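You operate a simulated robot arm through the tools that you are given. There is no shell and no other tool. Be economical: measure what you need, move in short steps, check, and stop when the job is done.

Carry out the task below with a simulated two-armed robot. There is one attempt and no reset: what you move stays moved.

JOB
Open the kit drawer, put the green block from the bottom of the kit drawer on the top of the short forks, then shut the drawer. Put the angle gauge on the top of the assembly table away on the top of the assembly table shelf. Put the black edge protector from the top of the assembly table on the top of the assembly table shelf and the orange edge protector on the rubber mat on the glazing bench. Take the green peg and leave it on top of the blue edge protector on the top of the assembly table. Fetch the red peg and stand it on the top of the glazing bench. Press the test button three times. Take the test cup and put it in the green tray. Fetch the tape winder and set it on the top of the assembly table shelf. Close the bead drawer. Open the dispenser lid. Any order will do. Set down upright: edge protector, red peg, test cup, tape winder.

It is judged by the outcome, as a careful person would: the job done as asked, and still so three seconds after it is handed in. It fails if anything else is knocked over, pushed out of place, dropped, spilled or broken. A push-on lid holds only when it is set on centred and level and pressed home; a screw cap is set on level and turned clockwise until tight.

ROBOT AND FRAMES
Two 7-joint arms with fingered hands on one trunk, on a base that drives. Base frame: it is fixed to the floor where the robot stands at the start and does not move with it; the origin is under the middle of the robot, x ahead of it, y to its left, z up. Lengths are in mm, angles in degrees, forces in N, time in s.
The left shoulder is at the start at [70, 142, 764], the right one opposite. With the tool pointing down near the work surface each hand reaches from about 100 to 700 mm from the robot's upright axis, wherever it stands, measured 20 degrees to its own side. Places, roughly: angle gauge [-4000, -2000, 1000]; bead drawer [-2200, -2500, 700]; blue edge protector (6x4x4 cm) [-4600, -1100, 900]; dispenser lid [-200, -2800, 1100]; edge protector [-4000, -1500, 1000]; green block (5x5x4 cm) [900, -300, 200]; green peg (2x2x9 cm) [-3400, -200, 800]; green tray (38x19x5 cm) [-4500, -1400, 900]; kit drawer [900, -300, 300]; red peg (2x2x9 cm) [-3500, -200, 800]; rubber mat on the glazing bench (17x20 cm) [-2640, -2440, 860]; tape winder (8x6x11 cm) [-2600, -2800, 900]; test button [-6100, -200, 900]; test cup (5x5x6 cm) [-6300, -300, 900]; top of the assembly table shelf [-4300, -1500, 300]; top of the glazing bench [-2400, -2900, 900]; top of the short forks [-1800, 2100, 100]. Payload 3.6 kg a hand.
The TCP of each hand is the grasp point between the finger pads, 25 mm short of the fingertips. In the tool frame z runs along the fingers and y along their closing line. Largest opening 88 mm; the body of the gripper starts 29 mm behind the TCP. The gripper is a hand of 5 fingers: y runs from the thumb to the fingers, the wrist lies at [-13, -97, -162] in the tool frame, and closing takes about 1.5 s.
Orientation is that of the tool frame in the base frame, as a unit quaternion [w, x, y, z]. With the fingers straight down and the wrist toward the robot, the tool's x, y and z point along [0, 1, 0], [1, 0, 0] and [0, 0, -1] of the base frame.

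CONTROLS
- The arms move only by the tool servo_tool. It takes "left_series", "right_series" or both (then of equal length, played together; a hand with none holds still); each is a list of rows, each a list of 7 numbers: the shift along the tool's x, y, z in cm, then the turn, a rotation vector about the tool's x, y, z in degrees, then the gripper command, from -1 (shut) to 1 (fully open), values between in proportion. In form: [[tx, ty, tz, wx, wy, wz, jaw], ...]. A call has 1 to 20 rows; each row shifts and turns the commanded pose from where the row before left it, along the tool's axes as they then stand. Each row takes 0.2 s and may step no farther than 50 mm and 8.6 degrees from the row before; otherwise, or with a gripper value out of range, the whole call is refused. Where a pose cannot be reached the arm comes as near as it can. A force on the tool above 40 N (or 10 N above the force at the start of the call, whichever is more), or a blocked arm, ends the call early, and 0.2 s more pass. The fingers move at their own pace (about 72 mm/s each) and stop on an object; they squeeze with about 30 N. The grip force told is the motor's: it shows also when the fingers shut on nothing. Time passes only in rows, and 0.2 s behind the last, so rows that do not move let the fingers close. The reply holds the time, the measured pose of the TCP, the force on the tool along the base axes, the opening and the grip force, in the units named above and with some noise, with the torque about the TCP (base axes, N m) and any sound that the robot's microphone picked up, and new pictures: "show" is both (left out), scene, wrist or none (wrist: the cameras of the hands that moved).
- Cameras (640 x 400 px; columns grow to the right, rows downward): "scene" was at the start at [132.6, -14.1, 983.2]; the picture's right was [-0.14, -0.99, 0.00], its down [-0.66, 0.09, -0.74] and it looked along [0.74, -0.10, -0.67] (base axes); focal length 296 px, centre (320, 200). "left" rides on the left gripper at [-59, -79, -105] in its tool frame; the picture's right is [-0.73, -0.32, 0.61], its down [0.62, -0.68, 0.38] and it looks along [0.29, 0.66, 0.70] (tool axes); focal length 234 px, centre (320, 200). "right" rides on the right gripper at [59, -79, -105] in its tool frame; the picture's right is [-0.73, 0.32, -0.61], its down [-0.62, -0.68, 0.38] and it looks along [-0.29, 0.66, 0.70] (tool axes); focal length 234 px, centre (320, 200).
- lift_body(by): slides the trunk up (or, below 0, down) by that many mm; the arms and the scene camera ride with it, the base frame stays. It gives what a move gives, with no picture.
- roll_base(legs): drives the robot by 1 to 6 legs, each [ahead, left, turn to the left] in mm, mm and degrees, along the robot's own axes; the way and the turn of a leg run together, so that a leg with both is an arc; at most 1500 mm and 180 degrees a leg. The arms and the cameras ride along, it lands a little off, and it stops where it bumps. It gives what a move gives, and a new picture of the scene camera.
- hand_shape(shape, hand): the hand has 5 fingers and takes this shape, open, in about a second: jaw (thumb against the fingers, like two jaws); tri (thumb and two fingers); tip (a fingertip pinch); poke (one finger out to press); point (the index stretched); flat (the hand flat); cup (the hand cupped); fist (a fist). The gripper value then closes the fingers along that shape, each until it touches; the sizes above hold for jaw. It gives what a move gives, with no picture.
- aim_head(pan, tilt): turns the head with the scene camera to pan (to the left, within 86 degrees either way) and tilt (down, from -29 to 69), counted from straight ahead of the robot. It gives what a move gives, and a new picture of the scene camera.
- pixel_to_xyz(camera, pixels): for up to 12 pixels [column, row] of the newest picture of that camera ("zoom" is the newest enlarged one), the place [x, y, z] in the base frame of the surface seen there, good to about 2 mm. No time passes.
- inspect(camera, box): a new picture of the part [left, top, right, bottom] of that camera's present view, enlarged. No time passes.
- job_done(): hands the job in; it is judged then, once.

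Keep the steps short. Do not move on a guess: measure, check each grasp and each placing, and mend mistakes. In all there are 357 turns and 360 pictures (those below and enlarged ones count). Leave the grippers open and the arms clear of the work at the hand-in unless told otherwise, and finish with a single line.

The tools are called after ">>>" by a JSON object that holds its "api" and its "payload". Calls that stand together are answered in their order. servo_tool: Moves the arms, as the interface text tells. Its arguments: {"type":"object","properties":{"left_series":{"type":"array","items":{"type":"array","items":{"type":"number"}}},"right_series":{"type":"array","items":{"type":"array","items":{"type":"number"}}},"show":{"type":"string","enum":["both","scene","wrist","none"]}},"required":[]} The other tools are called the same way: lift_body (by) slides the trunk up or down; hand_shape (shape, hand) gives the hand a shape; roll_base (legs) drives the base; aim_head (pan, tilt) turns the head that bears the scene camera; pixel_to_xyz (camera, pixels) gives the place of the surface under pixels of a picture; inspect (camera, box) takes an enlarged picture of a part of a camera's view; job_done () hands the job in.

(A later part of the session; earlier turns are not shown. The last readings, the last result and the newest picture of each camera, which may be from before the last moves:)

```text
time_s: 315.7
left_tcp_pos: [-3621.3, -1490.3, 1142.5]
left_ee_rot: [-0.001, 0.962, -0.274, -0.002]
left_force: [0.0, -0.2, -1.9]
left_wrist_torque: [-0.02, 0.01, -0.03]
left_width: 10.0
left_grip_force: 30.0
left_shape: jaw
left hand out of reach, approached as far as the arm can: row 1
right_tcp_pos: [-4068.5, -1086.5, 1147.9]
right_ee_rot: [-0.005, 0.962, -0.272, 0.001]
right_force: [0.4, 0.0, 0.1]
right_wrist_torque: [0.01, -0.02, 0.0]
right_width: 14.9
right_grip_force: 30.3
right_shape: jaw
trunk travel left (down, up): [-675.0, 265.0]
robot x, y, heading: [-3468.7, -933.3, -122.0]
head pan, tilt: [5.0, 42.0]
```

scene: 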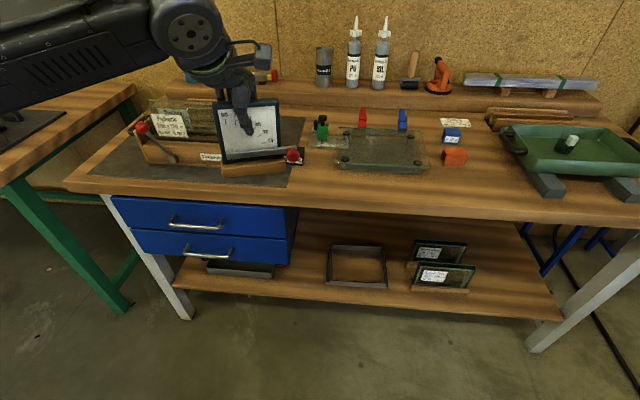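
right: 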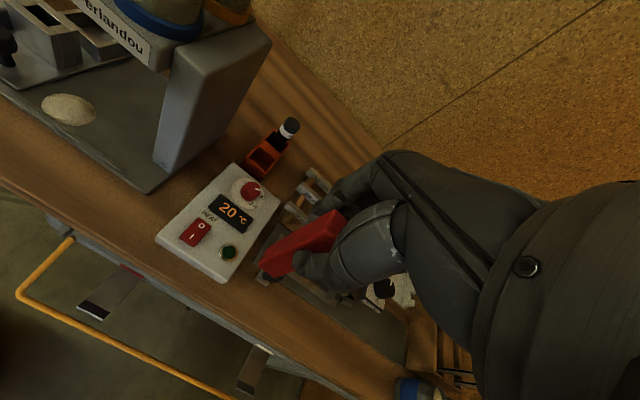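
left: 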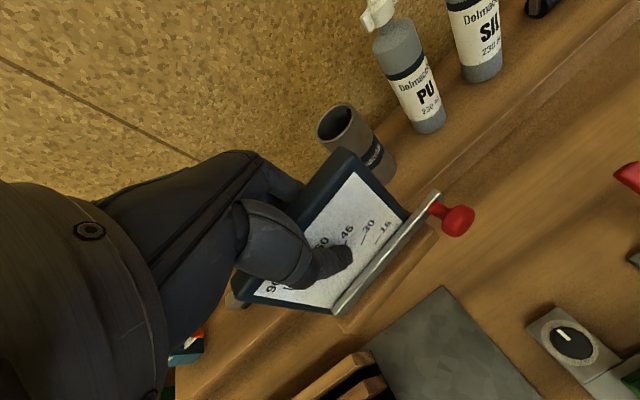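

Gauge in hand. Strafe right to the free right part of the shelf, then lower the trunk.

>>> {"api": "roll_base", "payload": {"legs": [[0, -770, 0]]}}

>>> {"api": "lift_body", "payload": {"by": -400}}

>>> {"api": "lift_body", "payload": {"by": -200}}

>>> {"api": "aim_head", "payload": {"pan": 5, "tilt": 40}}

```text
time_s: 319.8
left_tcp_pos: [-4278.2, -1083.2, 1142.5]
left_ee_rot: [-0.001, 0.961, -0.276, -0.002]
left_force: [0.7, -0.1, -2.3]
left_wrist_torque: [0.01, 0.0, 0.0]
left_width: 9.8
left_grip_force: 29.8
left_shape: jaw
right_tcp_pos: [-4725.2, -679.4, 1147.2]
right_ee_rot: [-0.004, 0.962, -0.272, -0.001]
right_force: [0.5, 1.0, -0.2]
right_wrist_torque: [-0.04, -0.04, 0.01]
right_width: 15.2
right_grip_force: 30.0
right_shape: jaw
trunk travel left (down, up): [-675.0, 265.0]
robot x, y, heading: [-4119.4, -529.0, -122.0]
head pan, tilt: [5.0, 42.0]
```

scene: 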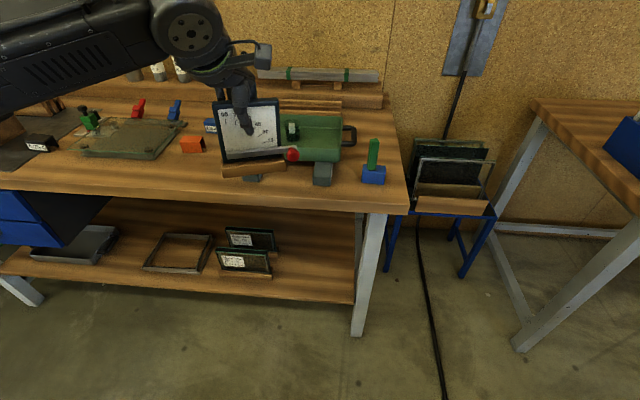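

```text
time_s: 323.7
left_tcp_pos: [-4278.6, -1083.3, 743.0]
left_ee_rot: [-0.001, 0.961, -0.275, 0.001]
left_force: [0.1, 0.3, -2.2]
left_wrist_torque: [-0.03, -0.04, -0.03]
left_width: 10.2
left_grip_force: 30.2
left_shape: jaw
right_tcp_pos: [-4724.0, -678.6, 746.4]
right_ee_rot: [-0.004, 0.962, -0.273, 0.001]
right_force: [-0.4, -0.4, -1.0]
right_wrist_torque: [-0.01, 0.03, 0.0]
right_width: 15.3
right_grip_force: 30.1
right_shape: jaw
trunk travel left (down, up): [-275.0, 665.0]
robot x, y, heading: [-4121.9, -522.7, -121.8]
head pan, tilt: [5.0, 42.0]
```

```text
time_s: 325.8
left_tcp_pos: [-4277.7, -1081.7, 542.3]
left_ee_rot: [-0.001, 0.961, -0.275, 0.0]
left_force: [0.2, 0.0, -2.5]
left_wrist_torque: [-0.02, 0.01, 0.03]
left_width: 10.2
left_grip_force: 30.0
left_shape: jaw
right_tcp_pos: [-4723.6, -677.7, 548.5]
right_ee_rot: [-0.004, 0.962, -0.272, 0.0]
right_force: [0.1, 0.8, -0.6]
right_wrist_torque: [0.01, -0.03, 0.01]
right_width: 15.2
right_grip_force: 30.7
right_shape: jaw
trunk travel left (down, up): [-75.0, 865.0]
robot x, y, heading: [-4122.7, -525.7, -121.8]
head pan, tilt: [5.0, 42.0]
```

```text
time_s: 326.5
left_tcp_pos: [-4278.0, -1082.3, 541.5]
left_ee_rot: [-0.001, 0.961, -0.275, -0.001]
left_force: [-1.4, -0.3, -2.5]
left_wrist_torque: [-0.01, -0.01, -0.01]
left_width: 9.6
left_grip_force: 29.8
left_shape: jaw
right_tcp_pos: [-4724.6, -678.5, 547.4]
right_ee_rot: [-0.005, 0.962, -0.272, 0.0]
right_force: [-0.2, -0.8, -0.3]
right_wrist_torque: [-0.01, -0.01, -0.01]
right_width: 14.8
right_grip_force: 29.9
right_shape: jaw
trunk travel left (down, up): [-75.0, 865.0]
robot x, y, heading: [-4123.1, -527.1, -122.0]
head pan, tilt: [5.0, 40.0]
```

scene: 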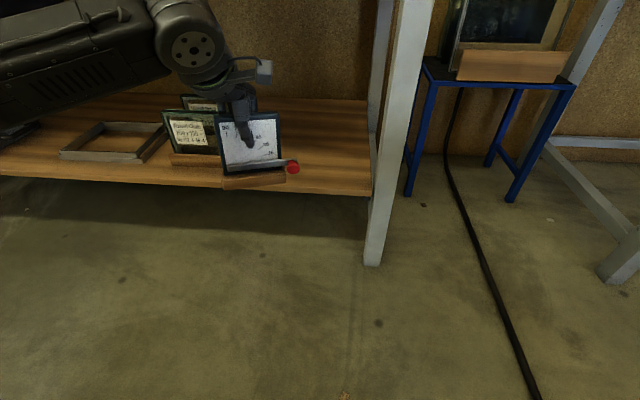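

>>> {"api": "pixel_to_xyz", "payload": {"camera": "scene", "pixels": [[310, 130], [350, 130], [330, 183], [365, 150], [300, 105], [350, 100], [372, 195], [215, 150], [270, 200], [310, 115], [190, 162]]}}

>>> {"api": "inspect", "payload": {"camera": "scene", "box": [150, 70, 400, 220]}}

```text
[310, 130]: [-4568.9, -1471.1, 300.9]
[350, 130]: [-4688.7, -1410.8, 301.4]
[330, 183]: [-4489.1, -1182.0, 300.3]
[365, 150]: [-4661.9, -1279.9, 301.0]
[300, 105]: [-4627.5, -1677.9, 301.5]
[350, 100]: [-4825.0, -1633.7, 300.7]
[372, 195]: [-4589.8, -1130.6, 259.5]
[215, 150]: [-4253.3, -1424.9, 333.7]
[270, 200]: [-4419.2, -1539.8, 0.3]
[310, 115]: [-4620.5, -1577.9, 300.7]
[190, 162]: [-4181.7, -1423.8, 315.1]
```

```text
2.56 times, centred on (275, 145) of scene
```

zoom: 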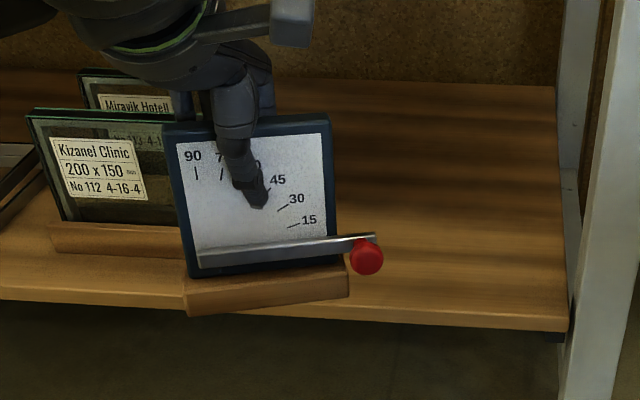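

>>> {"api": "pixel_to_xyz", "payload": {"camera": "scene", "pixels": [[410, 190], [510, 195], [430, 80], [570, 88], [510, 65], [615, 265], [372, 255]]}}

```text
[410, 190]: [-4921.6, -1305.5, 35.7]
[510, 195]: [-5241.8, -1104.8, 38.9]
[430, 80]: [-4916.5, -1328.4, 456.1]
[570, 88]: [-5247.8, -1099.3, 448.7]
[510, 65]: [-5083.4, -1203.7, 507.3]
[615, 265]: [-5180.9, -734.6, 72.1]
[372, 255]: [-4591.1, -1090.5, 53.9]
```

Stool and legs are clear of my right side. Shift the gauge 9.5 cm right and lower it 9 cm, then check the elbow height before going under the table top.

>>> {"api": "servo_tool", "payload": {"left_series": [[-3.2, 0, 3, 0, 0, 0, -1], [-3.2, 0, 3, 0, 0, 0, -1], [-3.2, 0, 3, 0, 0, 0, -1], [0, 0, 0, 0, 0, 0, -1]], "show": "none"}}

>>> {"api": "aim_head", "payload": {"pan": 35, "tilt": 35}}

>>> {"api": "pixel_to_xyz", "payload": {"camera": "scene", "pixels": [[100, 100], [200, 100], [300, 100], [100, 200], [200, 200], [300, 150], [350, 120], [250, 50], [150, 50], [50, 150]]}}

```text
time_s: 327.5
left_tcp_pos: [-4358.5, -1027.8, 452.8]
left_ee_rot: [-0.002, 0.961, -0.275, 0.0]
left_force: [0.8, -0.6, -2.0]
left_wrist_torque: [-0.01, -0.06, 0.02]
left_width: 10.0
left_grip_force: 30.2
left_shape: jaw
right_tcp_pos: [-4723.7, -678.7, 548.2]
right_ee_rot: [-0.005, 0.962, -0.272, 0.001]
right_force: [0.1, -0.3, -1.3]
right_wrist_torque: [-0.02, 0.0, 0.02]
right_width: 14.9
right_grip_force: 29.8
right_shape: jaw
trunk travel left (down, up): [-75.0, 865.0]
robot x, y, heading: [-4121.4, -527.1, -122.1]
head pan, tilt: [5.0, 40.0]
```

```text
time_s: 328.4
left_tcp_pos: [-4358.5, -1028.4, 453.1]
left_ee_rot: [-0.001, 0.961, -0.275, -0.001]
left_force: [0.5, 0.1, -2.8]
left_wrist_torque: [-0.03, 0.0, -0.04]
left_width: 10.1
left_grip_force: 30.1
left_shape: jaw
right_tcp_pos: [-4724.1, -679.4, 547.8]
right_ee_rot: [-0.005, 0.962, -0.272, 0.001]
right_force: [1.1, -0.3, -0.5]
right_wrist_torque: [-0.01, 0.0, 0.01]
right_width: 15.1
right_grip_force: 29.7
right_shape: jaw
trunk travel left (down, up): [-75.0, 865.0]
robot x, y, heading: [-4117.9, -525.5, -122.0]
head pan, tilt: [35.0, 35.0]
```

scene: 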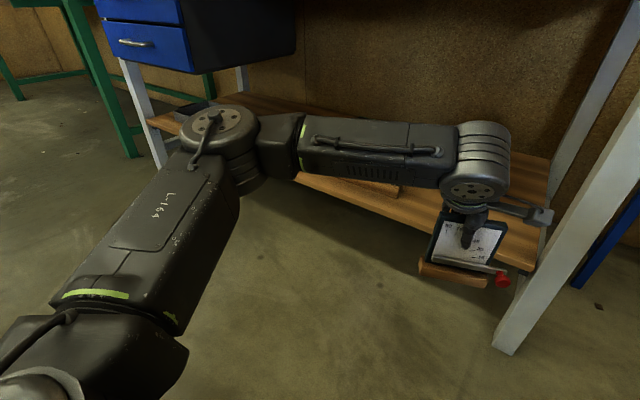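

```text
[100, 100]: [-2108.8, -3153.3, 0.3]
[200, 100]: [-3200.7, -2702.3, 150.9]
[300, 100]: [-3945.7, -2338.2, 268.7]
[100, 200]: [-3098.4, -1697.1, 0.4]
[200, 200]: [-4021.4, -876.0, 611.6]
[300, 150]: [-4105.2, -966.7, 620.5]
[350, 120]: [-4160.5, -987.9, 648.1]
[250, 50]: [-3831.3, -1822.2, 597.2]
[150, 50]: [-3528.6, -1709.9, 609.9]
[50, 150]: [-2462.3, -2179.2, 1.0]
```

Forearm stays below 700 and left of the leg. Drive ahead 395 to bring the gauge over the shelf.

>>> {"api": "aim_head", "payload": {"pan": 10, "tilt": 40}}

>>> {"api": "roll_base", "payload": {"legs": [[390, 0, 0]]}}

```text
time_s: 329.3
left_tcp_pos: [-4358.4, -1029.7, 452.3]
left_ee_rot: [-0.001, 0.961, -0.275, -0.001]
left_force: [0.7, -0.5, -2.3]
left_wrist_torque: [-0.01, 0.02, -0.03]
left_width: 10.0
left_grip_force: 29.9
left_shape: jaw
right_tcp_pos: [-4723.6, -678.5, 547.1]
right_ee_rot: [-0.005, 0.962, -0.272, 0.001]
right_force: [0.2, 0.5, -0.9]
right_wrist_torque: [-0.01, 0.0, 0.0]
right_width: 14.9
right_grip_force: 30.2
right_shape: jaw
trunk travel left (down, up): [-75.0, 865.0]
robot x, y, heading: [-4118.3, -524.8, -122.0]
head pan, tilt: [10.0, 40.0]
```

scene: 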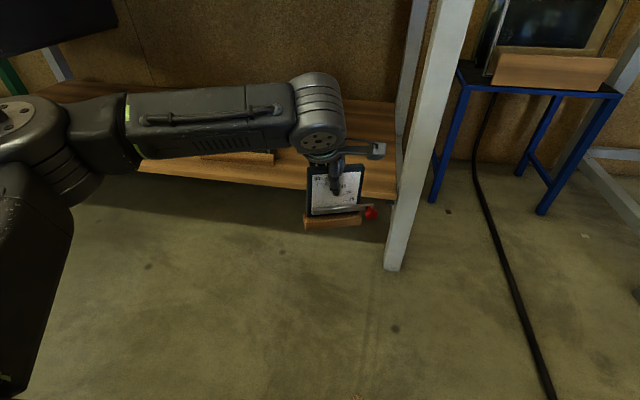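

```text
time_s: 331.8
left_tcp_pos: [-4562.4, -1360.4, 452.5]
left_ee_rot: [-0.002, 0.962, -0.274, 0.0]
left_force: [-0.3, -0.3, -1.9]
left_wrist_torque: [-0.02, -0.02, 0.05]
left_width: 10.1
left_grip_force: 29.4
left_shape: jaw
right_tcp_pos: [-4928.8, -1010.2, 547.4]
right_ee_rot: [-0.004, 0.962, -0.272, 0.001]
right_force: [0.1, -0.7, -0.4]
right_wrist_torque: [0.0, 0.02, 0.0]
right_width: 15.0
right_grip_force: 29.7
right_shape: jaw
trunk travel left (down, up): [-75.0, 865.0]
robot x, y, heading: [-4327.5, -854.5, -121.7]
head pan, tilt: [10.0, 40.0]
```

scene: 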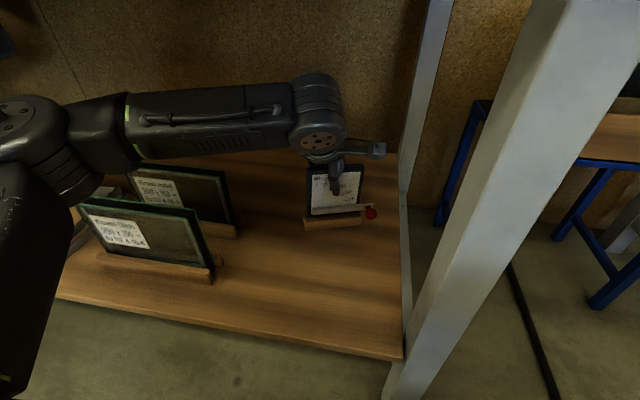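

Lower the gauge onto the shelf.

>>> {"api": "servo_tool", "payload": {"left_series": [[0, 0, 2, 0, 0, 0, -1], [0, 0, 1.6, 0, 0, 0, -1], [0, 0, 0.5, 0, 0, 0, -1], [0, 0, 0.3, 0, 0, 0, -1], [0, 0, 0.2, 0, 0, 0, -1], [0, 0, 0, 0, 0, 0, -1]], "show": "scene"}}

>>> {"api": "inspect", "payload": {"camera": "scene", "box": [200, 120, 420, 270]}}

```text
time_s: 333.1
left_tcp_pos: [-4562.2, -1359.4, 407.1]
left_ee_rot: [-0.001, 0.962, -0.274, -0.001]
left_force: [-0.5, 0.8, -3.0]
left_wrist_torque: [-0.02, -0.03, -0.01]
left_width: 9.9
left_grip_force: 29.8
left_shape: jaw
right_tcp_pos: [-4929.6, -1012.1, 546.5]
right_ee_rot: [-0.005, 0.962, -0.271, 0.0]
right_force: [0.2, 1.2, -1.9]
right_wrist_torque: [0.06, -0.01, 0.02]
right_width: 14.8
right_grip_force: 30.4
right_shape: jaw
trunk travel left (down, up): [-75.0, 865.0]
robot x, y, heading: [-4330.4, -855.5, -121.8]
head pan, tilt: [10.0, 40.0]
```

scene: 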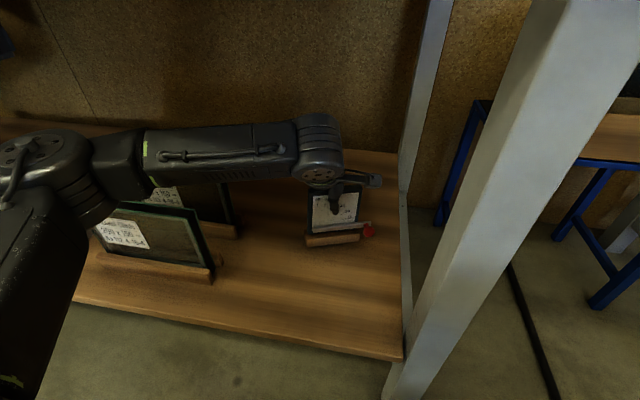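

```text
2.67 times, centred on (310, 195) of scene
```

zoom: 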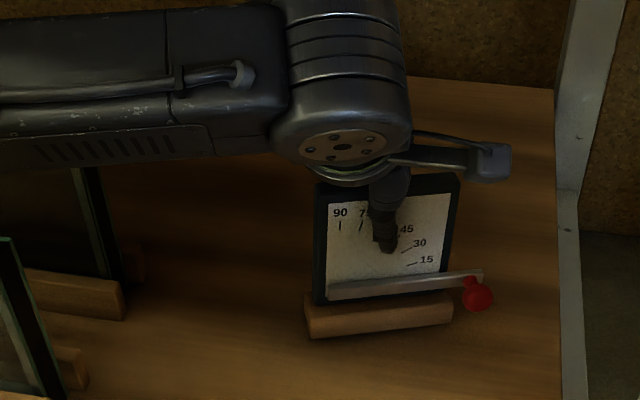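

>>> {"api": "servo_tool", "payload": {"left_series": [[0, 0, 0.2, 0, 0, 0, -1], [0, 0, 0.2, 0, 0, 0, -1], [0, 0, 0.2, 0, 0, 0, -1], [0, 0, 0, 0, 0, 0, -1]], "show": "none"}}

>>> {"api": "pixel_to_xyz", "payload": {"camera": "scene", "pixels": [[140, 206], [190, 215], [215, 187], [190, 188], [130, 165], [90, 190], [200, 175], [320, 238]]}}

```text
time_s: 334.1
left_tcp_pos: [-4561.6, -1358.7, 401.9]
left_ee_rot: [-0.001, 0.962, -0.273, 0.0]
left_force: [1.0, -0.8, -2.1]
left_wrist_torque: [-0.02, 0.02, 0.01]
left_width: 9.9
left_grip_force: 29.9
left_shape: jaw
right_tcp_pos: [-4928.8, -1011.0, 546.6]
right_ee_rot: [-0.005, 0.962, -0.272, 0.0]
right_force: [-0.1, 0.2, 0.5]
right_wrist_torque: [0.02, -0.01, 0.01]
right_width: 14.9
right_grip_force: 29.9
right_shape: jaw
trunk travel left (down, up): [-75.0, 865.0]
robot x, y, heading: [-4325.9, -854.2, -121.9]
head pan, tilt: [10.0, 40.0]
```

```text
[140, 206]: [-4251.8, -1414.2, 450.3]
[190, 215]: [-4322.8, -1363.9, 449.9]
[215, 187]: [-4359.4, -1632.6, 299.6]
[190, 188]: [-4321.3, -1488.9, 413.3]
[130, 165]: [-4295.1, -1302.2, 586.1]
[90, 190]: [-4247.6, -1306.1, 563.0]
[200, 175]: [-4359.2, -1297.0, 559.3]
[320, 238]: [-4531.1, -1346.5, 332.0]
```

>>> {"api": "servo_tool", "payload": {"left_series": [[0, 0, 0.2, 0, 0, 0, -1], [0, 0, 0.2, 0, 0, 0, -1], [0, 0, 0.1, 0, 0, 0, -1], [0, 0, 0, 0, 0, 0, -1]], "show": "none"}}

>>> {"api": "inspect", "payload": {"camera": "scene", "box": [200, 120, 420, 270]}}

```text
time_s: 335.1
left_tcp_pos: [-4561.0, -1359.6, 398.4]
left_ee_rot: [0.001, 0.962, -0.274, -0.002]
left_force: [0.6, 1.9, 13.2]
left_wrist_torque: [-0.02, 0.06, -0.04]
left_width: 10.5
left_grip_force: 29.8
left_shape: jaw
right_tcp_pos: [-4928.5, -1009.5, 548.1]
right_ee_rot: [-0.004, 0.962, -0.272, 0.0]
right_force: [0.8, 0.3, -0.8]
right_wrist_torque: [0.0, 0.03, -0.01]
right_width: 15.0
right_grip_force: 29.9
right_shape: jaw
trunk travel left (down, up): [-75.0, 865.0]
robot x, y, heading: [-4323.6, -854.0, -121.9]
head pan, tilt: [10.0, 40.0]
```

```text
2.67 times, centred on (310, 195) of scene
```

zoom: 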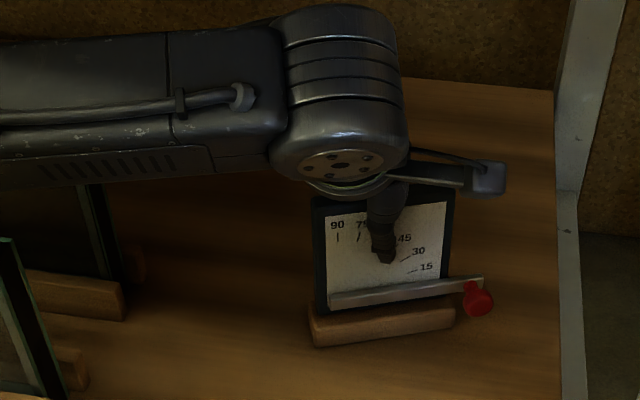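

Contact (13 N). Open gradually and rise straight up.

>>> {"api": "servo_tool", "payload": {"left_series": [[0, 0, 0, 0, 0, 0, -0.6], [0, 0, 0, 0, 0, 0, -0.3], [0, 0, 0, 0, 0, 0, 0.2], [0, 0, 0, 0, 0, 0, 0.4], [0, 0, 0, 0, 0, 0, 0.4], [0, 0, -2, 0, 0, 0, 0.4], [0, 0, -3, 0, 0, 0, 0.4], [0, 0, -3, 0, 0, 0, 0.4], [0, 0, 0, 0, 0, 0, 0.4]], "show": "scene"}}

>>> {"api": "inspect", "payload": {"camera": "scene", "box": [200, 120, 420, 270]}}

```text
time_s: 337.1
left_tcp_pos: [-4563.1, -1362.1, 478.2]
left_ee_rot: [0.0, 0.962, -0.273, 0.0]
left_force: [0.1, 0.4, 0.8]
left_wrist_torque: [0.02, 0.01, 0.01]
left_width: 61.1
left_grip_force: 0.0
left_shape: jaw
right_tcp_pos: [-4929.0, -1010.2, 548.1]
right_ee_rot: [-0.004, 0.962, -0.272, 0.0]
right_force: [1.1, 1.0, 0.0]
right_wrist_torque: [0.01, 0.01, 0.01]
right_width: 15.1
right_grip_force: 29.9
right_shape: jaw
trunk travel left (down, up): [-75.0, 865.0]
robot x, y, heading: [-4325.0, -854.6, -121.7]
head pan, tilt: [10.0, 40.0]
```

scene: 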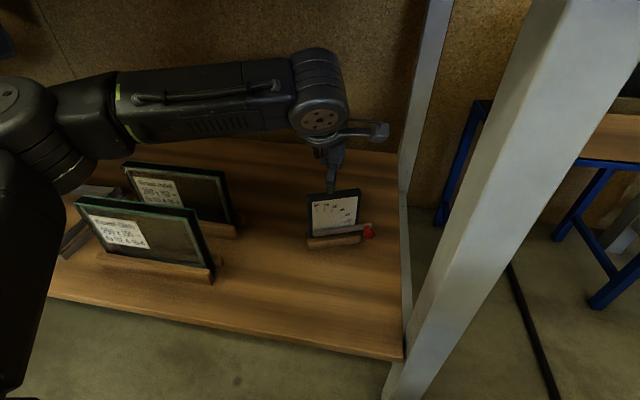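

```text
2.67 times, centred on (310, 195) of scene
```

zoom: 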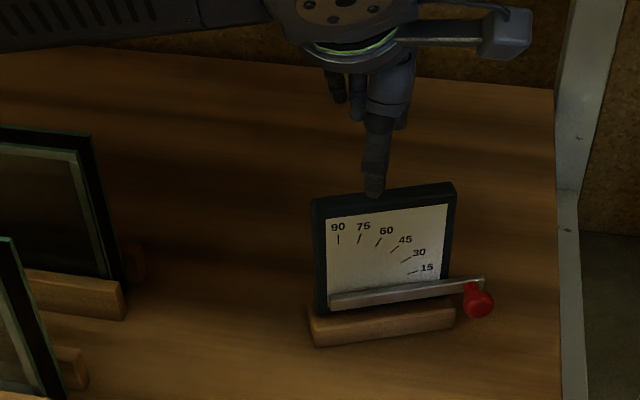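

Gauge stands on the shelf. Raise a little more and back out; then raise the trunk and go for the black protector.

>>> {"api": "servo_tool", "payload": {"left_series": [[0, 0, -3, 0, 0, 0, 0.4], [0, 0, 0, 0, 0, 0, 0.4]], "show": "none"}}

>>> {"api": "roll_base", "payload": {"legs": [[-420, 0, 0]]}}

>>> {"api": "lift_body", "payload": {"by": 400}}

>>> {"api": "lift_body", "payload": {"by": 180}}

>>> {"api": "roll_base", "payload": {"legs": [[0, 790, 0]]}}

```text
time_s: 337.8
left_tcp_pos: [-4564.7, -1361.5, 507.4]
left_ee_rot: [-0.001, 0.962, -0.274, -0.002]
left_force: [-0.4, 1.1, -0.1]
left_wrist_torque: [-0.02, 0.0, 0.01]
left_width: 61.2
left_grip_force: 0.2
left_shape: jaw
right_tcp_pos: [-4929.8, -1010.6, 546.7]
right_ee_rot: [-0.005, 0.963, -0.271, 0.001]
right_force: [0.4, -0.2, -0.5]
right_wrist_torque: [-0.01, -0.01, 0.01]
right_width: 14.9
right_grip_force: 30.3
right_shape: jaw
trunk travel left (down, up): [-75.0, 865.0]
robot x, y, heading: [-4328.6, -857.9, -121.9]
head pan, tilt: [10.0, 40.0]
```

```text
time_s: 340.4
left_tcp_pos: [-4338.6, -999.6, 508.6]
left_ee_rot: [-0.002, 0.962, -0.271, 0.0]
left_force: [0.0, 1.3, 0.0]
left_wrist_torque: [0.0, 0.01, -0.01]
left_width: 61.2
left_grip_force: 0.0
left_shape: jaw
right_tcp_pos: [-4704.4, -651.1, 547.2]
right_ee_rot: [-0.005, 0.963, -0.269, 0.001]
right_force: [-0.8, -0.1, -0.4]
right_wrist_torque: [-0.03, 0.01, -0.01]
right_width: 15.1
right_grip_force: 29.8
right_shape: jaw
trunk travel left (down, up): [-75.0, 865.0]
robot x, y, heading: [-4102.2, -492.2, -121.7]
head pan, tilt: [10.0, 40.0]
```

scene: 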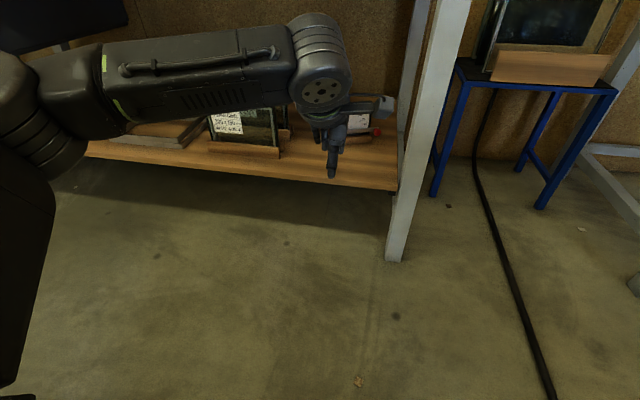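

```text
time_s: 344.2
left_tcp_pos: [-4337.3, -999.2, 909.0]
left_ee_rot: [-0.001, 0.962, -0.272, -0.002]
left_force: [-0.7, 0.0, 0.0]
left_wrist_torque: [0.0, 0.0, -0.01]
left_width: 61.3
left_grip_force: 0.1
left_shape: jaw
right_tcp_pos: [-4705.1, -650.7, 946.9]
right_ee_rot: [-0.005, 0.963, -0.269, 0.0]
right_force: [-0.4, -0.1, -0.7]
right_wrist_torque: [0.0, 0.0, 0.02]
right_width: 15.1
right_grip_force: 29.9
right_shape: jaw
trunk travel left (down, up): [-475.0, 465.0]
robot x, y, heading: [-4102.8, -491.9, -121.6]
head pan, tilt: [10.0, 40.0]
```

```text
time_s: 346.2
left_tcp_pos: [-4337.6, -1000.2, 1087.6]
left_ee_rot: [-0.001, 0.962, -0.272, -0.001]
left_force: [0.4, -0.4, 0.0]
left_wrist_torque: [-0.02, -0.01, 0.01]
left_width: 61.1
left_grip_force: 0.0
left_shape: jaw
right_tcp_pos: [-4705.2, -651.7, 1128.4]
right_ee_rot: [-0.005, 0.963, -0.27, 0.001]
right_force: [0.4, -1.2, -1.5]
right_wrist_torque: [0.0, 0.0, 0.0]
right_width: 15.0
right_grip_force: 29.7
right_shape: jaw
trunk travel left (down, up): [-655.0, 285.0]
robot x, y, heading: [-4102.9, -490.4, -121.8]
head pan, tilt: [10.0, 40.0]
```

```text
time_s: 350.4
left_tcp_pos: [-3689.4, -1404.5, 1089.0]
left_ee_rot: [-0.001, 0.961, -0.278, 0.0]
left_force: [1.2, -0.3, -0.9]
left_wrist_torque: [0.0, 0.01, -0.03]
left_width: 61.2
left_grip_force: 0.2
left_shape: jaw
right_tcp_pos: [-4050.1, -1051.1, 1127.8]
right_ee_rot: [-0.004, 0.962, -0.274, 0.001]
right_force: [-0.4, -0.2, -0.1]
right_wrist_torque: [-0.02, -0.02, 0.02]
right_width: 15.0
right_grip_force: 29.6
right_shape: jaw
trunk travel left (down, up): [-655.0, 285.0]
robot x, y, heading: [-3444.9, -898.0, -122.0]
head pan, tilt: [10.0, 40.0]
```

scene: 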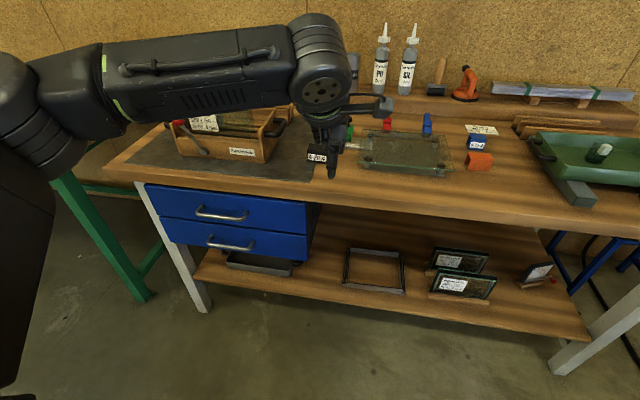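

Gauge is fine on the shelf. Drive ahead 300 and position the left hand over the black protector (≈(-3786,-1724)).

>>> {"api": "roll_base", "payload": {"legs": [[300, 0, 0]]}}

>>> {"api": "aim_head", "payload": {"pan": 12, "tilt": 48}}

>>> {"api": "servo_tool", "payload": {"left_series": [[4, -1, 0, 0, 0, 0, 0.6], [4, -1, 0, 0, 0, 0, 0.6], [0, 0, 0, 0, 0, 0, 0.6]]}}

>>> {"api": "inspect", "payload": {"camera": "left", "box": [300, 120, 560, 300]}}

```text
time_s: 352.4
left_tcp_pos: [-3855.8, -1662.7, 1088.9]
left_ee_rot: [0.0, 0.96, -0.28, -0.001]
left_force: [-0.4, 0.1, 0.0]
left_wrist_torque: [-0.01, 0.02, 0.02]
left_width: 61.4
left_grip_force: 0.0
left_shape: jaw
right_tcp_pos: [-4214.8, -1306.7, 1126.0]
right_ee_rot: [-0.004, 0.961, -0.278, -0.001]
right_force: [0.0, 0.7, -0.7]
right_wrist_torque: [0.0, -0.02, 0.01]
right_width: 15.1
right_grip_force: 29.1
right_shape: jaw
trunk travel left (down, up): [-655.0, 285.0]
robot x, y, heading: [-3608.7, -1158.3, -122.3]
head pan, tilt: [10.0, 40.0]
```

scene: 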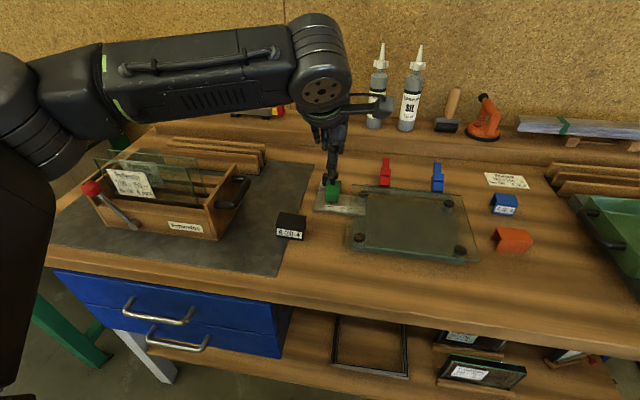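

```text
time_s: 353.1
left_tcp_pos: [-3854.2, -1662.0, 1086.2]
left_ee_rot: [-0.001, 0.96, -0.28, 0.0]
left_force: [-1.0, -0.1, 0.0]
left_wrist_torque: [-0.02, 0.04, -0.01]
left_width: 61.4
left_grip_force: 0.1
left_shape: jaw
right_tcp_pos: [-4217.0, -1306.7, 1126.6]
right_ee_rot: [-0.005, 0.961, -0.277, 0.0]
right_force: [0.5, -0.1, 0.5]
right_wrist_torque: [0.03, -0.01, 0.03]
right_width: 15.3
right_grip_force: 29.3
right_shape: jaw
trunk travel left (down, up): [-655.0, 285.0]
robot x, y, heading: [-3610.5, -1159.0, -122.6]
head pan, tilt: [12.0, 48.0]
```

scene: 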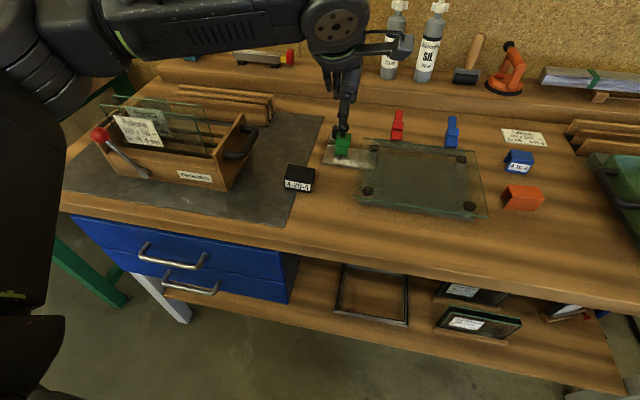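

```text
time_s: 353.9
left_tcp_pos: [-3777.0, -1688.7, 1087.7]
left_ee_rot: [-0.001, 0.96, -0.28, 0.0]
left_force: [-0.3, 0.5, 0.0]
left_wrist_torque: [0.03, 0.0, 0.0]
left_width: 70.3
left_grip_force: 0.1
left_shape: jaw
right_tcp_pos: [-4216.6, -1306.3, 1126.0]
right_ee_rot: [-0.004, 0.961, -0.278, 0.002]
right_force: [-0.5, -1.0, 0.4]
right_wrist_torque: [0.0, 0.01, -0.01]
right_width: 14.7
right_grip_force: 30.4
right_shape: jaw
trunk travel left (down, up): [-655.0, 285.0]
robot x, y, heading: [-3611.7, -1161.8, -122.4]
head pan, tilt: [12.0, 48.0]
```

scene: 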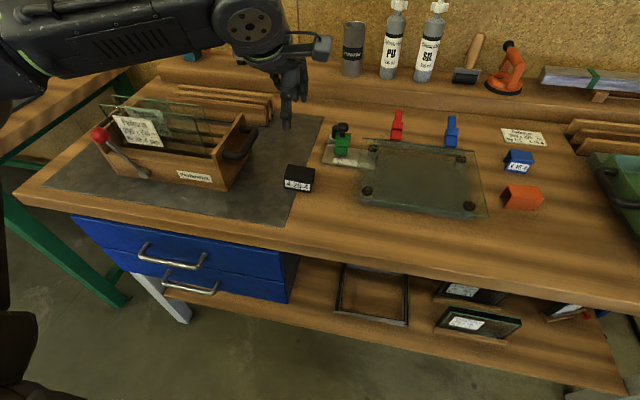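
left: 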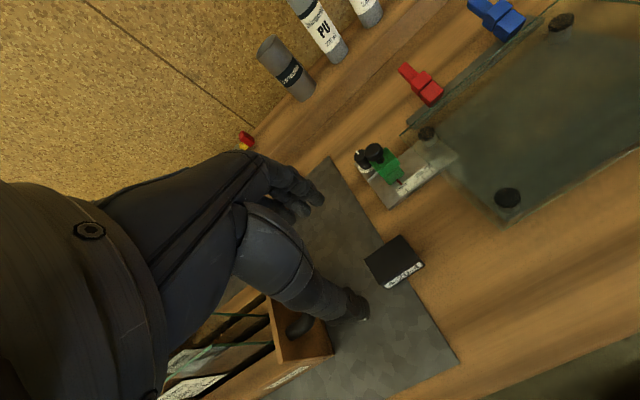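

```text
2.22 times, centred on (430, 210) of left
```

zoom: 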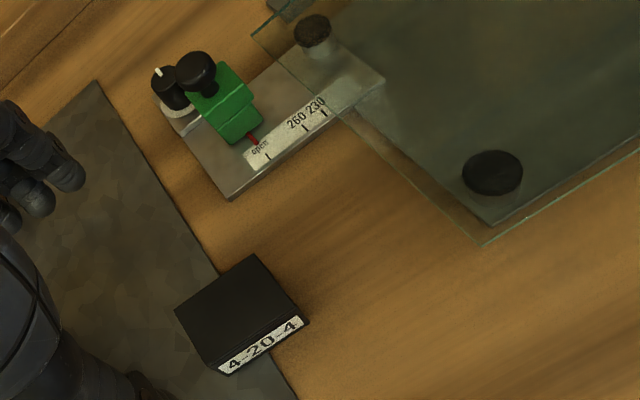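

Measure the black protector's top corners from this wrist view.

>>> {"api": "pixel_to_xyz", "payload": {"camera": "zoom", "pixels": [[178, 310], [252, 258], [300, 310], [215, 362], [238, 310], [260, 345]]}}

```text
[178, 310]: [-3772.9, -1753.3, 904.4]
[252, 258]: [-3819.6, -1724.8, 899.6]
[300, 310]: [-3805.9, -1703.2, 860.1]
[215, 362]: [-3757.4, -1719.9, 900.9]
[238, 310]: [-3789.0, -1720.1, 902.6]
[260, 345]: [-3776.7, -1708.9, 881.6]
```

Use the "tri" shape to stay clear of the toolbox handle on the left; then move over and descend.

>>> {"api": "hand_shape", "payload": {"hand": "left", "shape": "tri"}}

>>> {"api": "servo_tool", "payload": {"left_series": [[0.4, 3.4, 0, 0, 0, 0, 0.8], [0, 0, 4.5, 0, 0, 0, 0.8], [0, 0, 4.5, 0, 0, 0, 0.8], [0, 0, 4, 0, 0, 0, 0.8], [0, 0, 2, 0, 0, 0, 0.8], [0, 0, 0, 0, 0, 0, 0.8]]}}

>>> {"api": "inspect", "payload": {"camera": "scene", "box": [200, 100, 400, 240]}}

```text
time_s: 354.8
left_tcp_pos: [-3774.1, -1687.6, 1088.2]
left_ee_rot: [0.0, 0.96, -0.28, -0.001]
left_force: [-0.6, -0.4, -0.3]
left_wrist_torque: [-0.01, 0.0, -0.01]
left_width: 88.2
left_grip_force: 0.0
left_shape: tri
right_tcp_pos: [-4215.6, -1307.6, 1127.7]
right_ee_rot: [-0.005, 0.961, -0.277, 0.0]
right_force: [-0.2, -0.3, -0.7]
right_wrist_torque: [-0.02, -0.02, -0.01]
right_width: 15.3
right_grip_force: 29.9
right_shape: jaw
trunk travel left (down, up): [-655.0, 285.0]
robot x, y, heading: [-3610.9, -1160.9, -122.5]
head pan, tilt: [12.0, 48.0]
```

```text
time_s: 356.2
left_tcp_pos: [-3790.1, -1720.8, 937.9]
left_ee_rot: [0.0, 0.96, -0.28, -0.001]
left_force: [0.9, 0.7, 0.2]
left_wrist_torque: [0.01, 0.0, 0.03]
left_width: 79.1
left_grip_force: 0.1
left_shape: tri
right_tcp_pos: [-4216.3, -1307.0, 1126.4]
right_ee_rot: [-0.005, 0.961, -0.276, 0.0]
right_force: [0.7, 0.2, -1.1]
right_wrist_torque: [-0.03, -0.01, 0.02]
right_width: 15.0
right_grip_force: 30.0
right_shape: jaw
trunk travel left (down, up): [-655.0, 285.0]
robot x, y, heading: [-3608.0, -1158.8, -122.6]
head pan, tilt: [12.0, 48.0]
```

scene: 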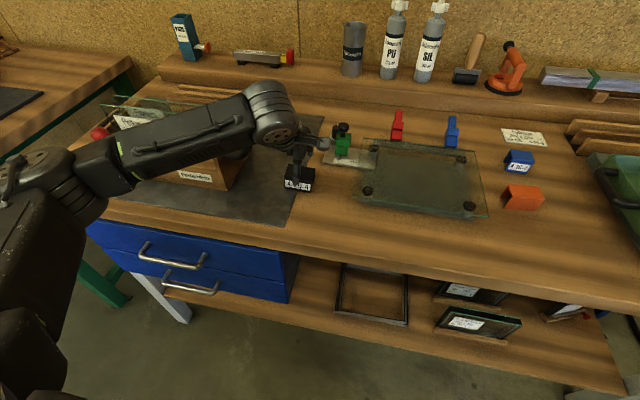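
left: 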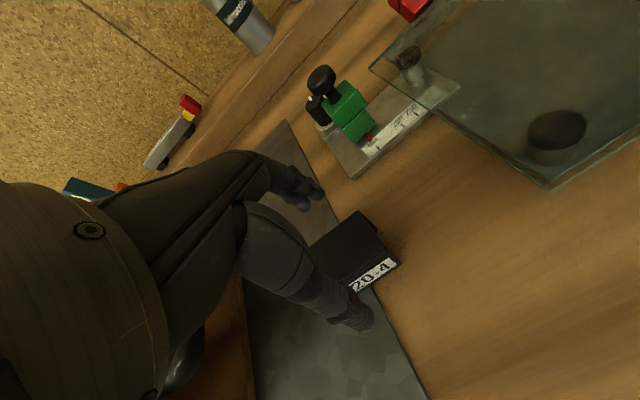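

```text
2.86 times, centred on (300, 170) of scene
```

zoom: 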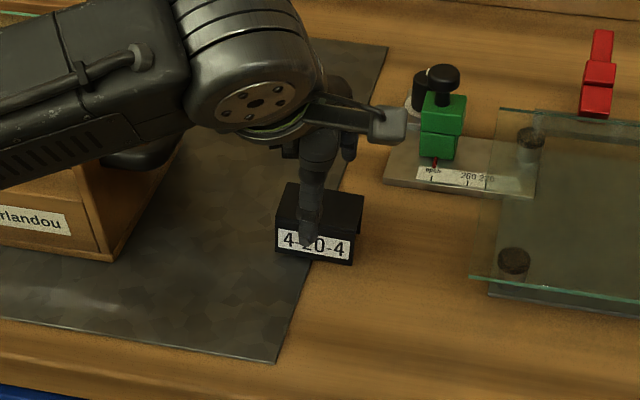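

>>> {"api": "pixel_to_xyz", "payload": {"camera": "scene", "pixels": [[130, 108], [115, 118], [180, 130], [140, 150], [60, 170], [90, 180], [220, 165], [240, 150]]}}

```text
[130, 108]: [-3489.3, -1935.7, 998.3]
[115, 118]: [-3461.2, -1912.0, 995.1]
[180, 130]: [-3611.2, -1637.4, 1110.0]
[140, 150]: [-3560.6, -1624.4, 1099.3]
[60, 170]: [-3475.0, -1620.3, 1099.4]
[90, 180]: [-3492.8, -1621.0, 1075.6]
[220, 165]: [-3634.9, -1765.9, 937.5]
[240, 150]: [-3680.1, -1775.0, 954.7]
```

Forearm passes in front of the toolbox; clear. Descend 45 mm and close.

>>> {"api": "servo_tool", "payload": {"left_series": [[0, 0, 2.5, 0, 0, 0, 0.8], [0, 0, 2, 0, 0, 0, 0.8], [0, 0, 0, 0, 0, 0, 0.3], [0, 0, 0, 0, 0, 0, -0.2], [0, 0, 0, 0, 0, 0, -1], [0, 0, 0, 0, 0, 0, -1], [0, 0, 0, 0, 0, 0, -1]], "show": "wrist"}}

>>> {"api": "servo_tool", "payload": {"left_series": [[0, 0, -1, 0, 0, 0, -1], [0, 0, -4, 0, 0, 0, -1], [0, 0, -4, 0, 0, 0, -1], [0, 0, -4, 0, 0, 0, -1], [0, 0, -4, 0, 0, 0, -1], [0, 0, 0, 0, 0, 0, -1]]}}

>>> {"api": "inspect", "payload": {"camera": "scene", "box": [200, 60, 400, 200]}}

```text
time_s: 357.8
left_tcp_pos: [-3792.6, -1717.9, 894.2]
left_ee_rot: [0.0, 0.96, -0.279, -0.001]
left_force: [-1.5, -1.9, 12.8]
left_wrist_torque: [-0.48, -0.12, -0.07]
left_width: 33.6
left_grip_force: 30.3
left_shape: tri
right_tcp_pos: [-4216.0, -1305.6, 1127.2]
right_ee_rot: [-0.004, 0.961, -0.277, 0.0]
right_force: [0.1, 0.4, -1.0]
right_wrist_torque: [0.04, -0.02, 0.01]
right_width: 15.2
right_grip_force: 29.9
right_shape: jaw
trunk travel left (down, up): [-655.0, 285.0]
robot x, y, heading: [-3608.6, -1160.5, -122.3]
head pan, tilt: [12.0, 48.0]
```

left: 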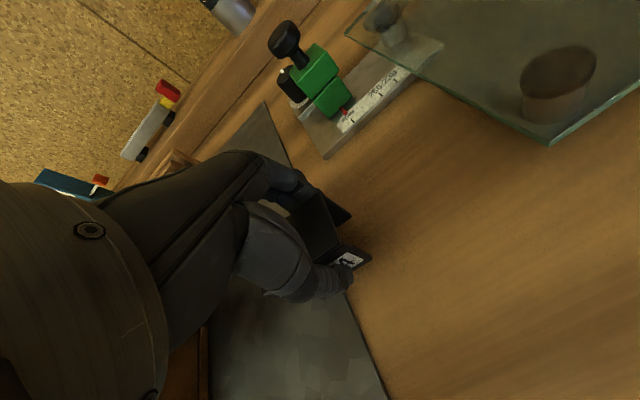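

```text
time_s: 359.2
left_tcp_pos: [-3790.3, -1722.2, 1064.6]
left_ee_rot: [-0.002, 0.96, -0.28, -0.001]
left_force: [0.5, -0.4, -0.1]
left_wrist_torque: [0.01, 0.01, 0.02]
left_width: 33.4
left_grip_force: 30.1
left_shape: tri
right_tcp_pos: [-4216.5, -1306.6, 1126.7]
right_ee_rot: [-0.004, 0.96, -0.278, 0.0]
right_force: [0.3, 0.5, -0.3]
right_wrist_torque: [0.0, 0.0, -0.01]
right_width: 15.0
right_grip_force: 29.8
right_shape: jaw
trunk travel left (down, up): [-655.0, 285.0]
robot x, y, heading: [-3612.6, -1160.4, -122.5]
head pan, tilt: [12.0, 48.0]
```

scene: 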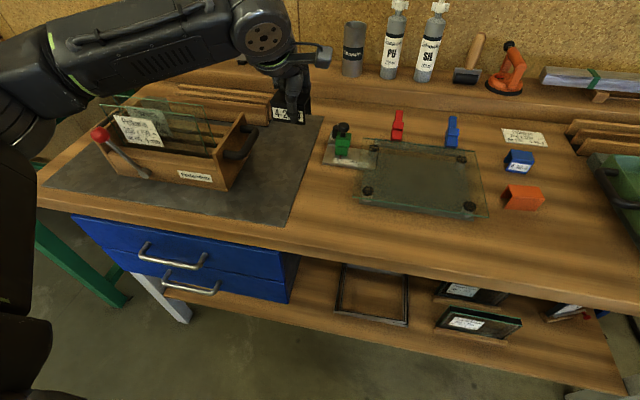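
left: 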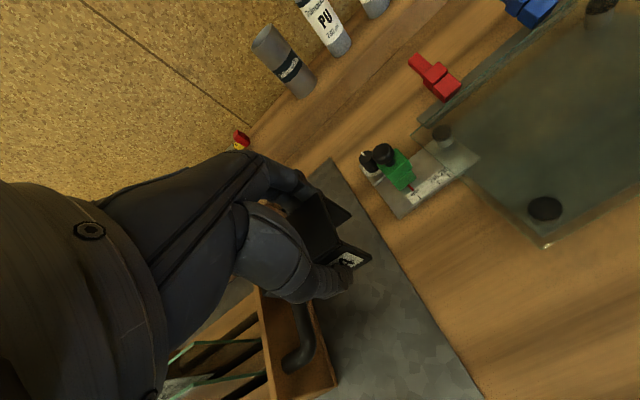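

```text
2.86 times, centred on (300, 130) of scene
```

zoom: 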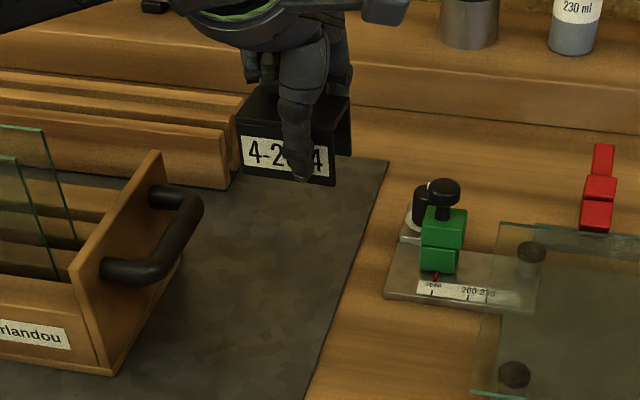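

Black protector held upright. Back off, strafe right, lower the trunk for the shelf.

>>> {"api": "roll_base", "payload": {"legs": [[-340, 0, 0], [0, 0, 1], [0, -846, 0]]}}

>>> {"api": "lift_body", "payload": {"by": -400}}

>>> {"api": "lift_body", "payload": {"by": -210}}

>>> {"api": "aim_head", "payload": {"pan": 10, "tilt": 40}}

```text
time_s: 365.9
left_tcp_pos: [-4301.4, -995.6, 1064.3]
left_ee_rot: [-0.001, 0.963, -0.269, -0.001]
left_force: [0.1, 0.1, -0.1]
left_wrist_torque: [0.02, 0.01, 0.02]
left_width: 33.3
left_grip_force: 30.0
left_shape: tri
right_tcp_pos: [-4735.9, -592.1, 1126.9]
right_ee_rot: [-0.005, 0.964, -0.267, 0.001]
right_force: [0.1, -0.2, -0.8]
right_wrist_torque: [-0.07, -0.01, 0.02]
right_width: 14.8
right_grip_force: 29.7
right_shape: jaw
trunk travel left (down, up): [-655.0, 285.0]
robot x, y, heading: [-4138.5, -427.6, -121.0]
head pan, tilt: [12.0, 48.0]
```

scene: 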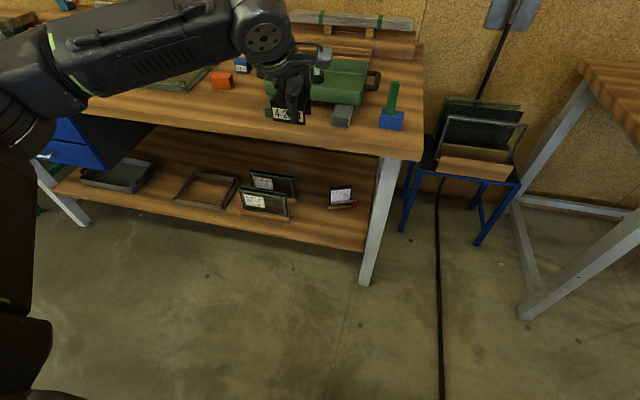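

```text
time_s: 369.7
left_tcp_pos: [-4301.9, -997.2, 664.2]
left_ee_rot: [-0.001, 0.963, -0.269, 0.001]
left_force: [-0.1, -0.9, -0.7]
left_wrist_torque: [-0.04, 0.03, -0.01]
left_width: 33.0
left_grip_force: 29.9
left_shape: tri
right_tcp_pos: [-4735.3, -592.1, 726.7]
right_ee_rot: [-0.005, 0.964, -0.267, 0.0]
right_force: [-0.1, 0.6, 0.0]
right_wrist_torque: [0.04, -0.01, -0.02]
right_width: 15.0
right_grip_force: 30.3
right_shape: jaw
trunk travel left (down, up): [-255.0, 685.0]
robot x, y, heading: [-4135.4, -431.3, -121.4]
head pan, tilt: [12.0, 48.0]
```

```text
time_s: 371.9
left_tcp_pos: [-4301.4, -995.9, 454.2]
left_ee_rot: [-0.001, 0.963, -0.27, -0.001]
left_force: [1.2, 1.4, 0.1]
left_wrist_torque: [0.0, 0.03, 0.02]
left_width: 33.2
left_grip_force: 29.9
left_shape: tri
right_tcp_pos: [-4734.7, -590.6, 516.6]
right_ee_rot: [-0.005, 0.964, -0.267, 0.0]
right_force: [0.2, 0.2, -0.4]
right_wrist_torque: [0.0, -0.01, -0.01]
right_width: 15.1
right_grip_force: 29.9
right_shape: jaw
trunk travel left (down, up): [-45.0, 895.0]
robot x, y, heading: [-4132.5, -428.9, -121.1]
head pan, tilt: [12.0, 48.0]
```

```text
time_s: 372.6
left_tcp_pos: [-4301.6, -995.8, 454.1]
left_ee_rot: [-0.001, 0.962, -0.272, -0.001]
left_force: [-0.3, 0.5, -0.1]
left_wrist_torque: [0.03, -0.01, 0.0]
left_width: 33.2
left_grip_force: 29.8
left_shape: tri
right_tcp_pos: [-4735.8, -590.1, 517.1]
right_ee_rot: [-0.005, 0.964, -0.267, 0.001]
right_force: [0.2, -0.3, -0.5]
right_wrist_torque: [0.02, 0.0, 0.02]
right_width: 15.1
right_grip_force: 29.8
right_shape: jaw
trunk travel left (down, up): [-45.0, 895.0]
robot x, y, heading: [-4132.2, -431.2, -121.5]
head pan, tilt: [10.0, 40.0]
```

scene: 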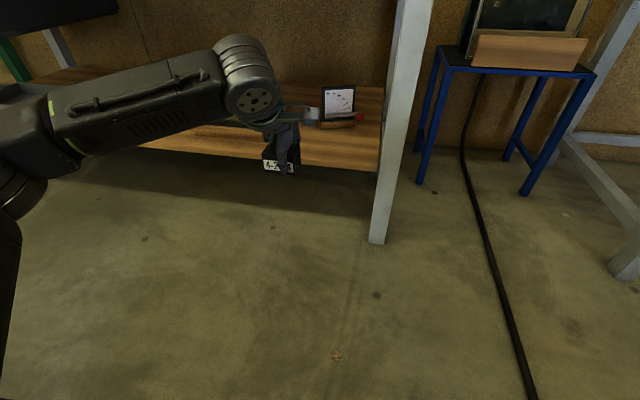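

Shift 3 cm right, lower to z≈375, then drive ahead 314.

>>> {"api": "servo_tool", "payload": {"left_series": [[-1.6, 0, 4, 0, 0, 0, -1], [-1.6, 0, 4, 0, 0, 0, -1], [0, 0, 0, 0, 0, 0, -1]], "show": "none"}}

>>> {"api": "roll_base", "payload": {"legs": [[314, 0, 0]]}}

>>> {"api": "inspect", "payload": {"camera": "scene", "box": [140, 100, 440, 300]}}

```text
time_s: 373.4
left_tcp_pos: [-4329.6, -979.9, 374.9]
left_ee_rot: [-0.002, 0.963, -0.271, 0.0]
left_force: [0.1, 0.7, -0.4]
left_wrist_torque: [-0.04, 0.03, 0.01]
left_width: 33.2
left_grip_force: 29.6
left_shape: tri
right_tcp_pos: [-4735.1, -590.0, 516.8]
right_ee_rot: [-0.005, 0.963, -0.268, 0.0]
right_force: [0.7, 0.1, -0.8]
right_wrist_torque: [0.01, -0.05, -0.01]
right_width: 15.1
right_grip_force: 30.1
right_shape: jaw
trunk travel left (down, up): [-45.0, 895.0]
robot x, y, heading: [-4132.7, -429.8, -121.2]
head pan, tilt: [10.0, 40.0]
```

```text
time_s: 375.5
left_tcp_pos: [-4491.3, -1245.7, 375.6]
left_ee_rot: [-0.001, 0.963, -0.27, -0.001]
left_force: [0.4, -0.9, 0.3]
left_wrist_torque: [0.0, 0.0, -0.01]
left_width: 33.2
left_grip_force: 30.1
left_shape: tri
right_tcp_pos: [-4896.9, -856.7, 517.9]
right_ee_rot: [-0.004, 0.964, -0.268, 0.0]
right_force: [0.2, -0.1, -0.6]
right_wrist_torque: [0.0, 0.0, 0.04]
right_width: 15.0
right_grip_force: 30.1
right_shape: jaw
trunk travel left (down, up): [-45.0, 895.0]
robot x, y, heading: [-4296.3, -694.5, -121.3]
head pan, tilt: [10.0, 40.0]
```

scene: 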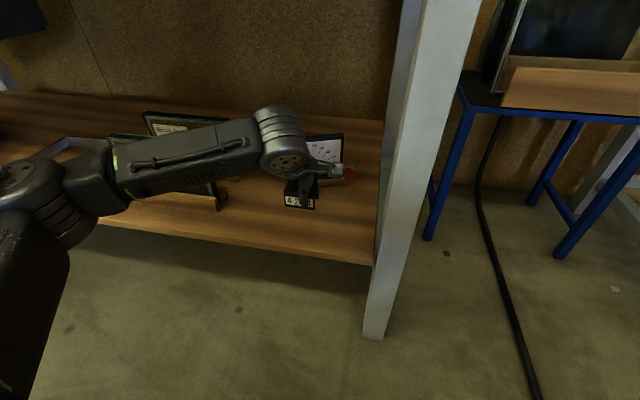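

```text
2.00 times, centred on (290, 200) of scene
```

zoom: 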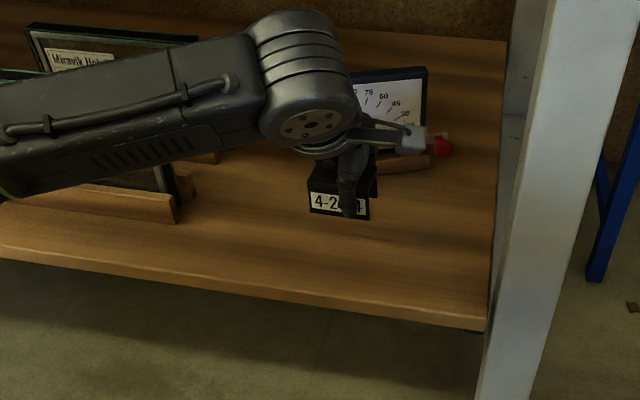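

Lower gently to contact.

>>> {"api": "servo_tool", "payload": {"left_series": [[0, 0, 2, 0, 0, 0, -1], [0, 0, 1.5, 0, 0, 0, -1], [0, 0, 0.4, 0, 0, 0, -1], [0, 0, 0.3, 0, 0, 0, -1], [0, 0, 0.2, 0, 0, 0, -1], [0, 0, 0, 0, 0, 0, -1]], "show": "none"}}

```text
time_s: 376.9
left_tcp_pos: [-4490.3, -1246.6, 331.3]
left_ee_rot: [-0.001, 0.963, -0.27, -0.001]
left_force: [-0.5, -0.5, 1.3]
left_wrist_torque: [0.0, 0.0, -0.03]
left_width: 32.9
left_grip_force: 29.6
left_shape: tri
right_tcp_pos: [-4896.7, -857.3, 515.4]
right_ee_rot: [-0.004, 0.964, -0.268, 0.0]
right_force: [-0.1, 0.1, -0.3]
right_wrist_torque: [-0.01, 0.02, -0.02]
right_width: 15.0
right_grip_force: 29.9
right_shape: jaw
trunk travel left (down, up): [-45.0, 895.0]
robot x, y, heading: [-4295.9, -697.8, -120.9]
head pan, tilt: [10.0, 40.0]
```

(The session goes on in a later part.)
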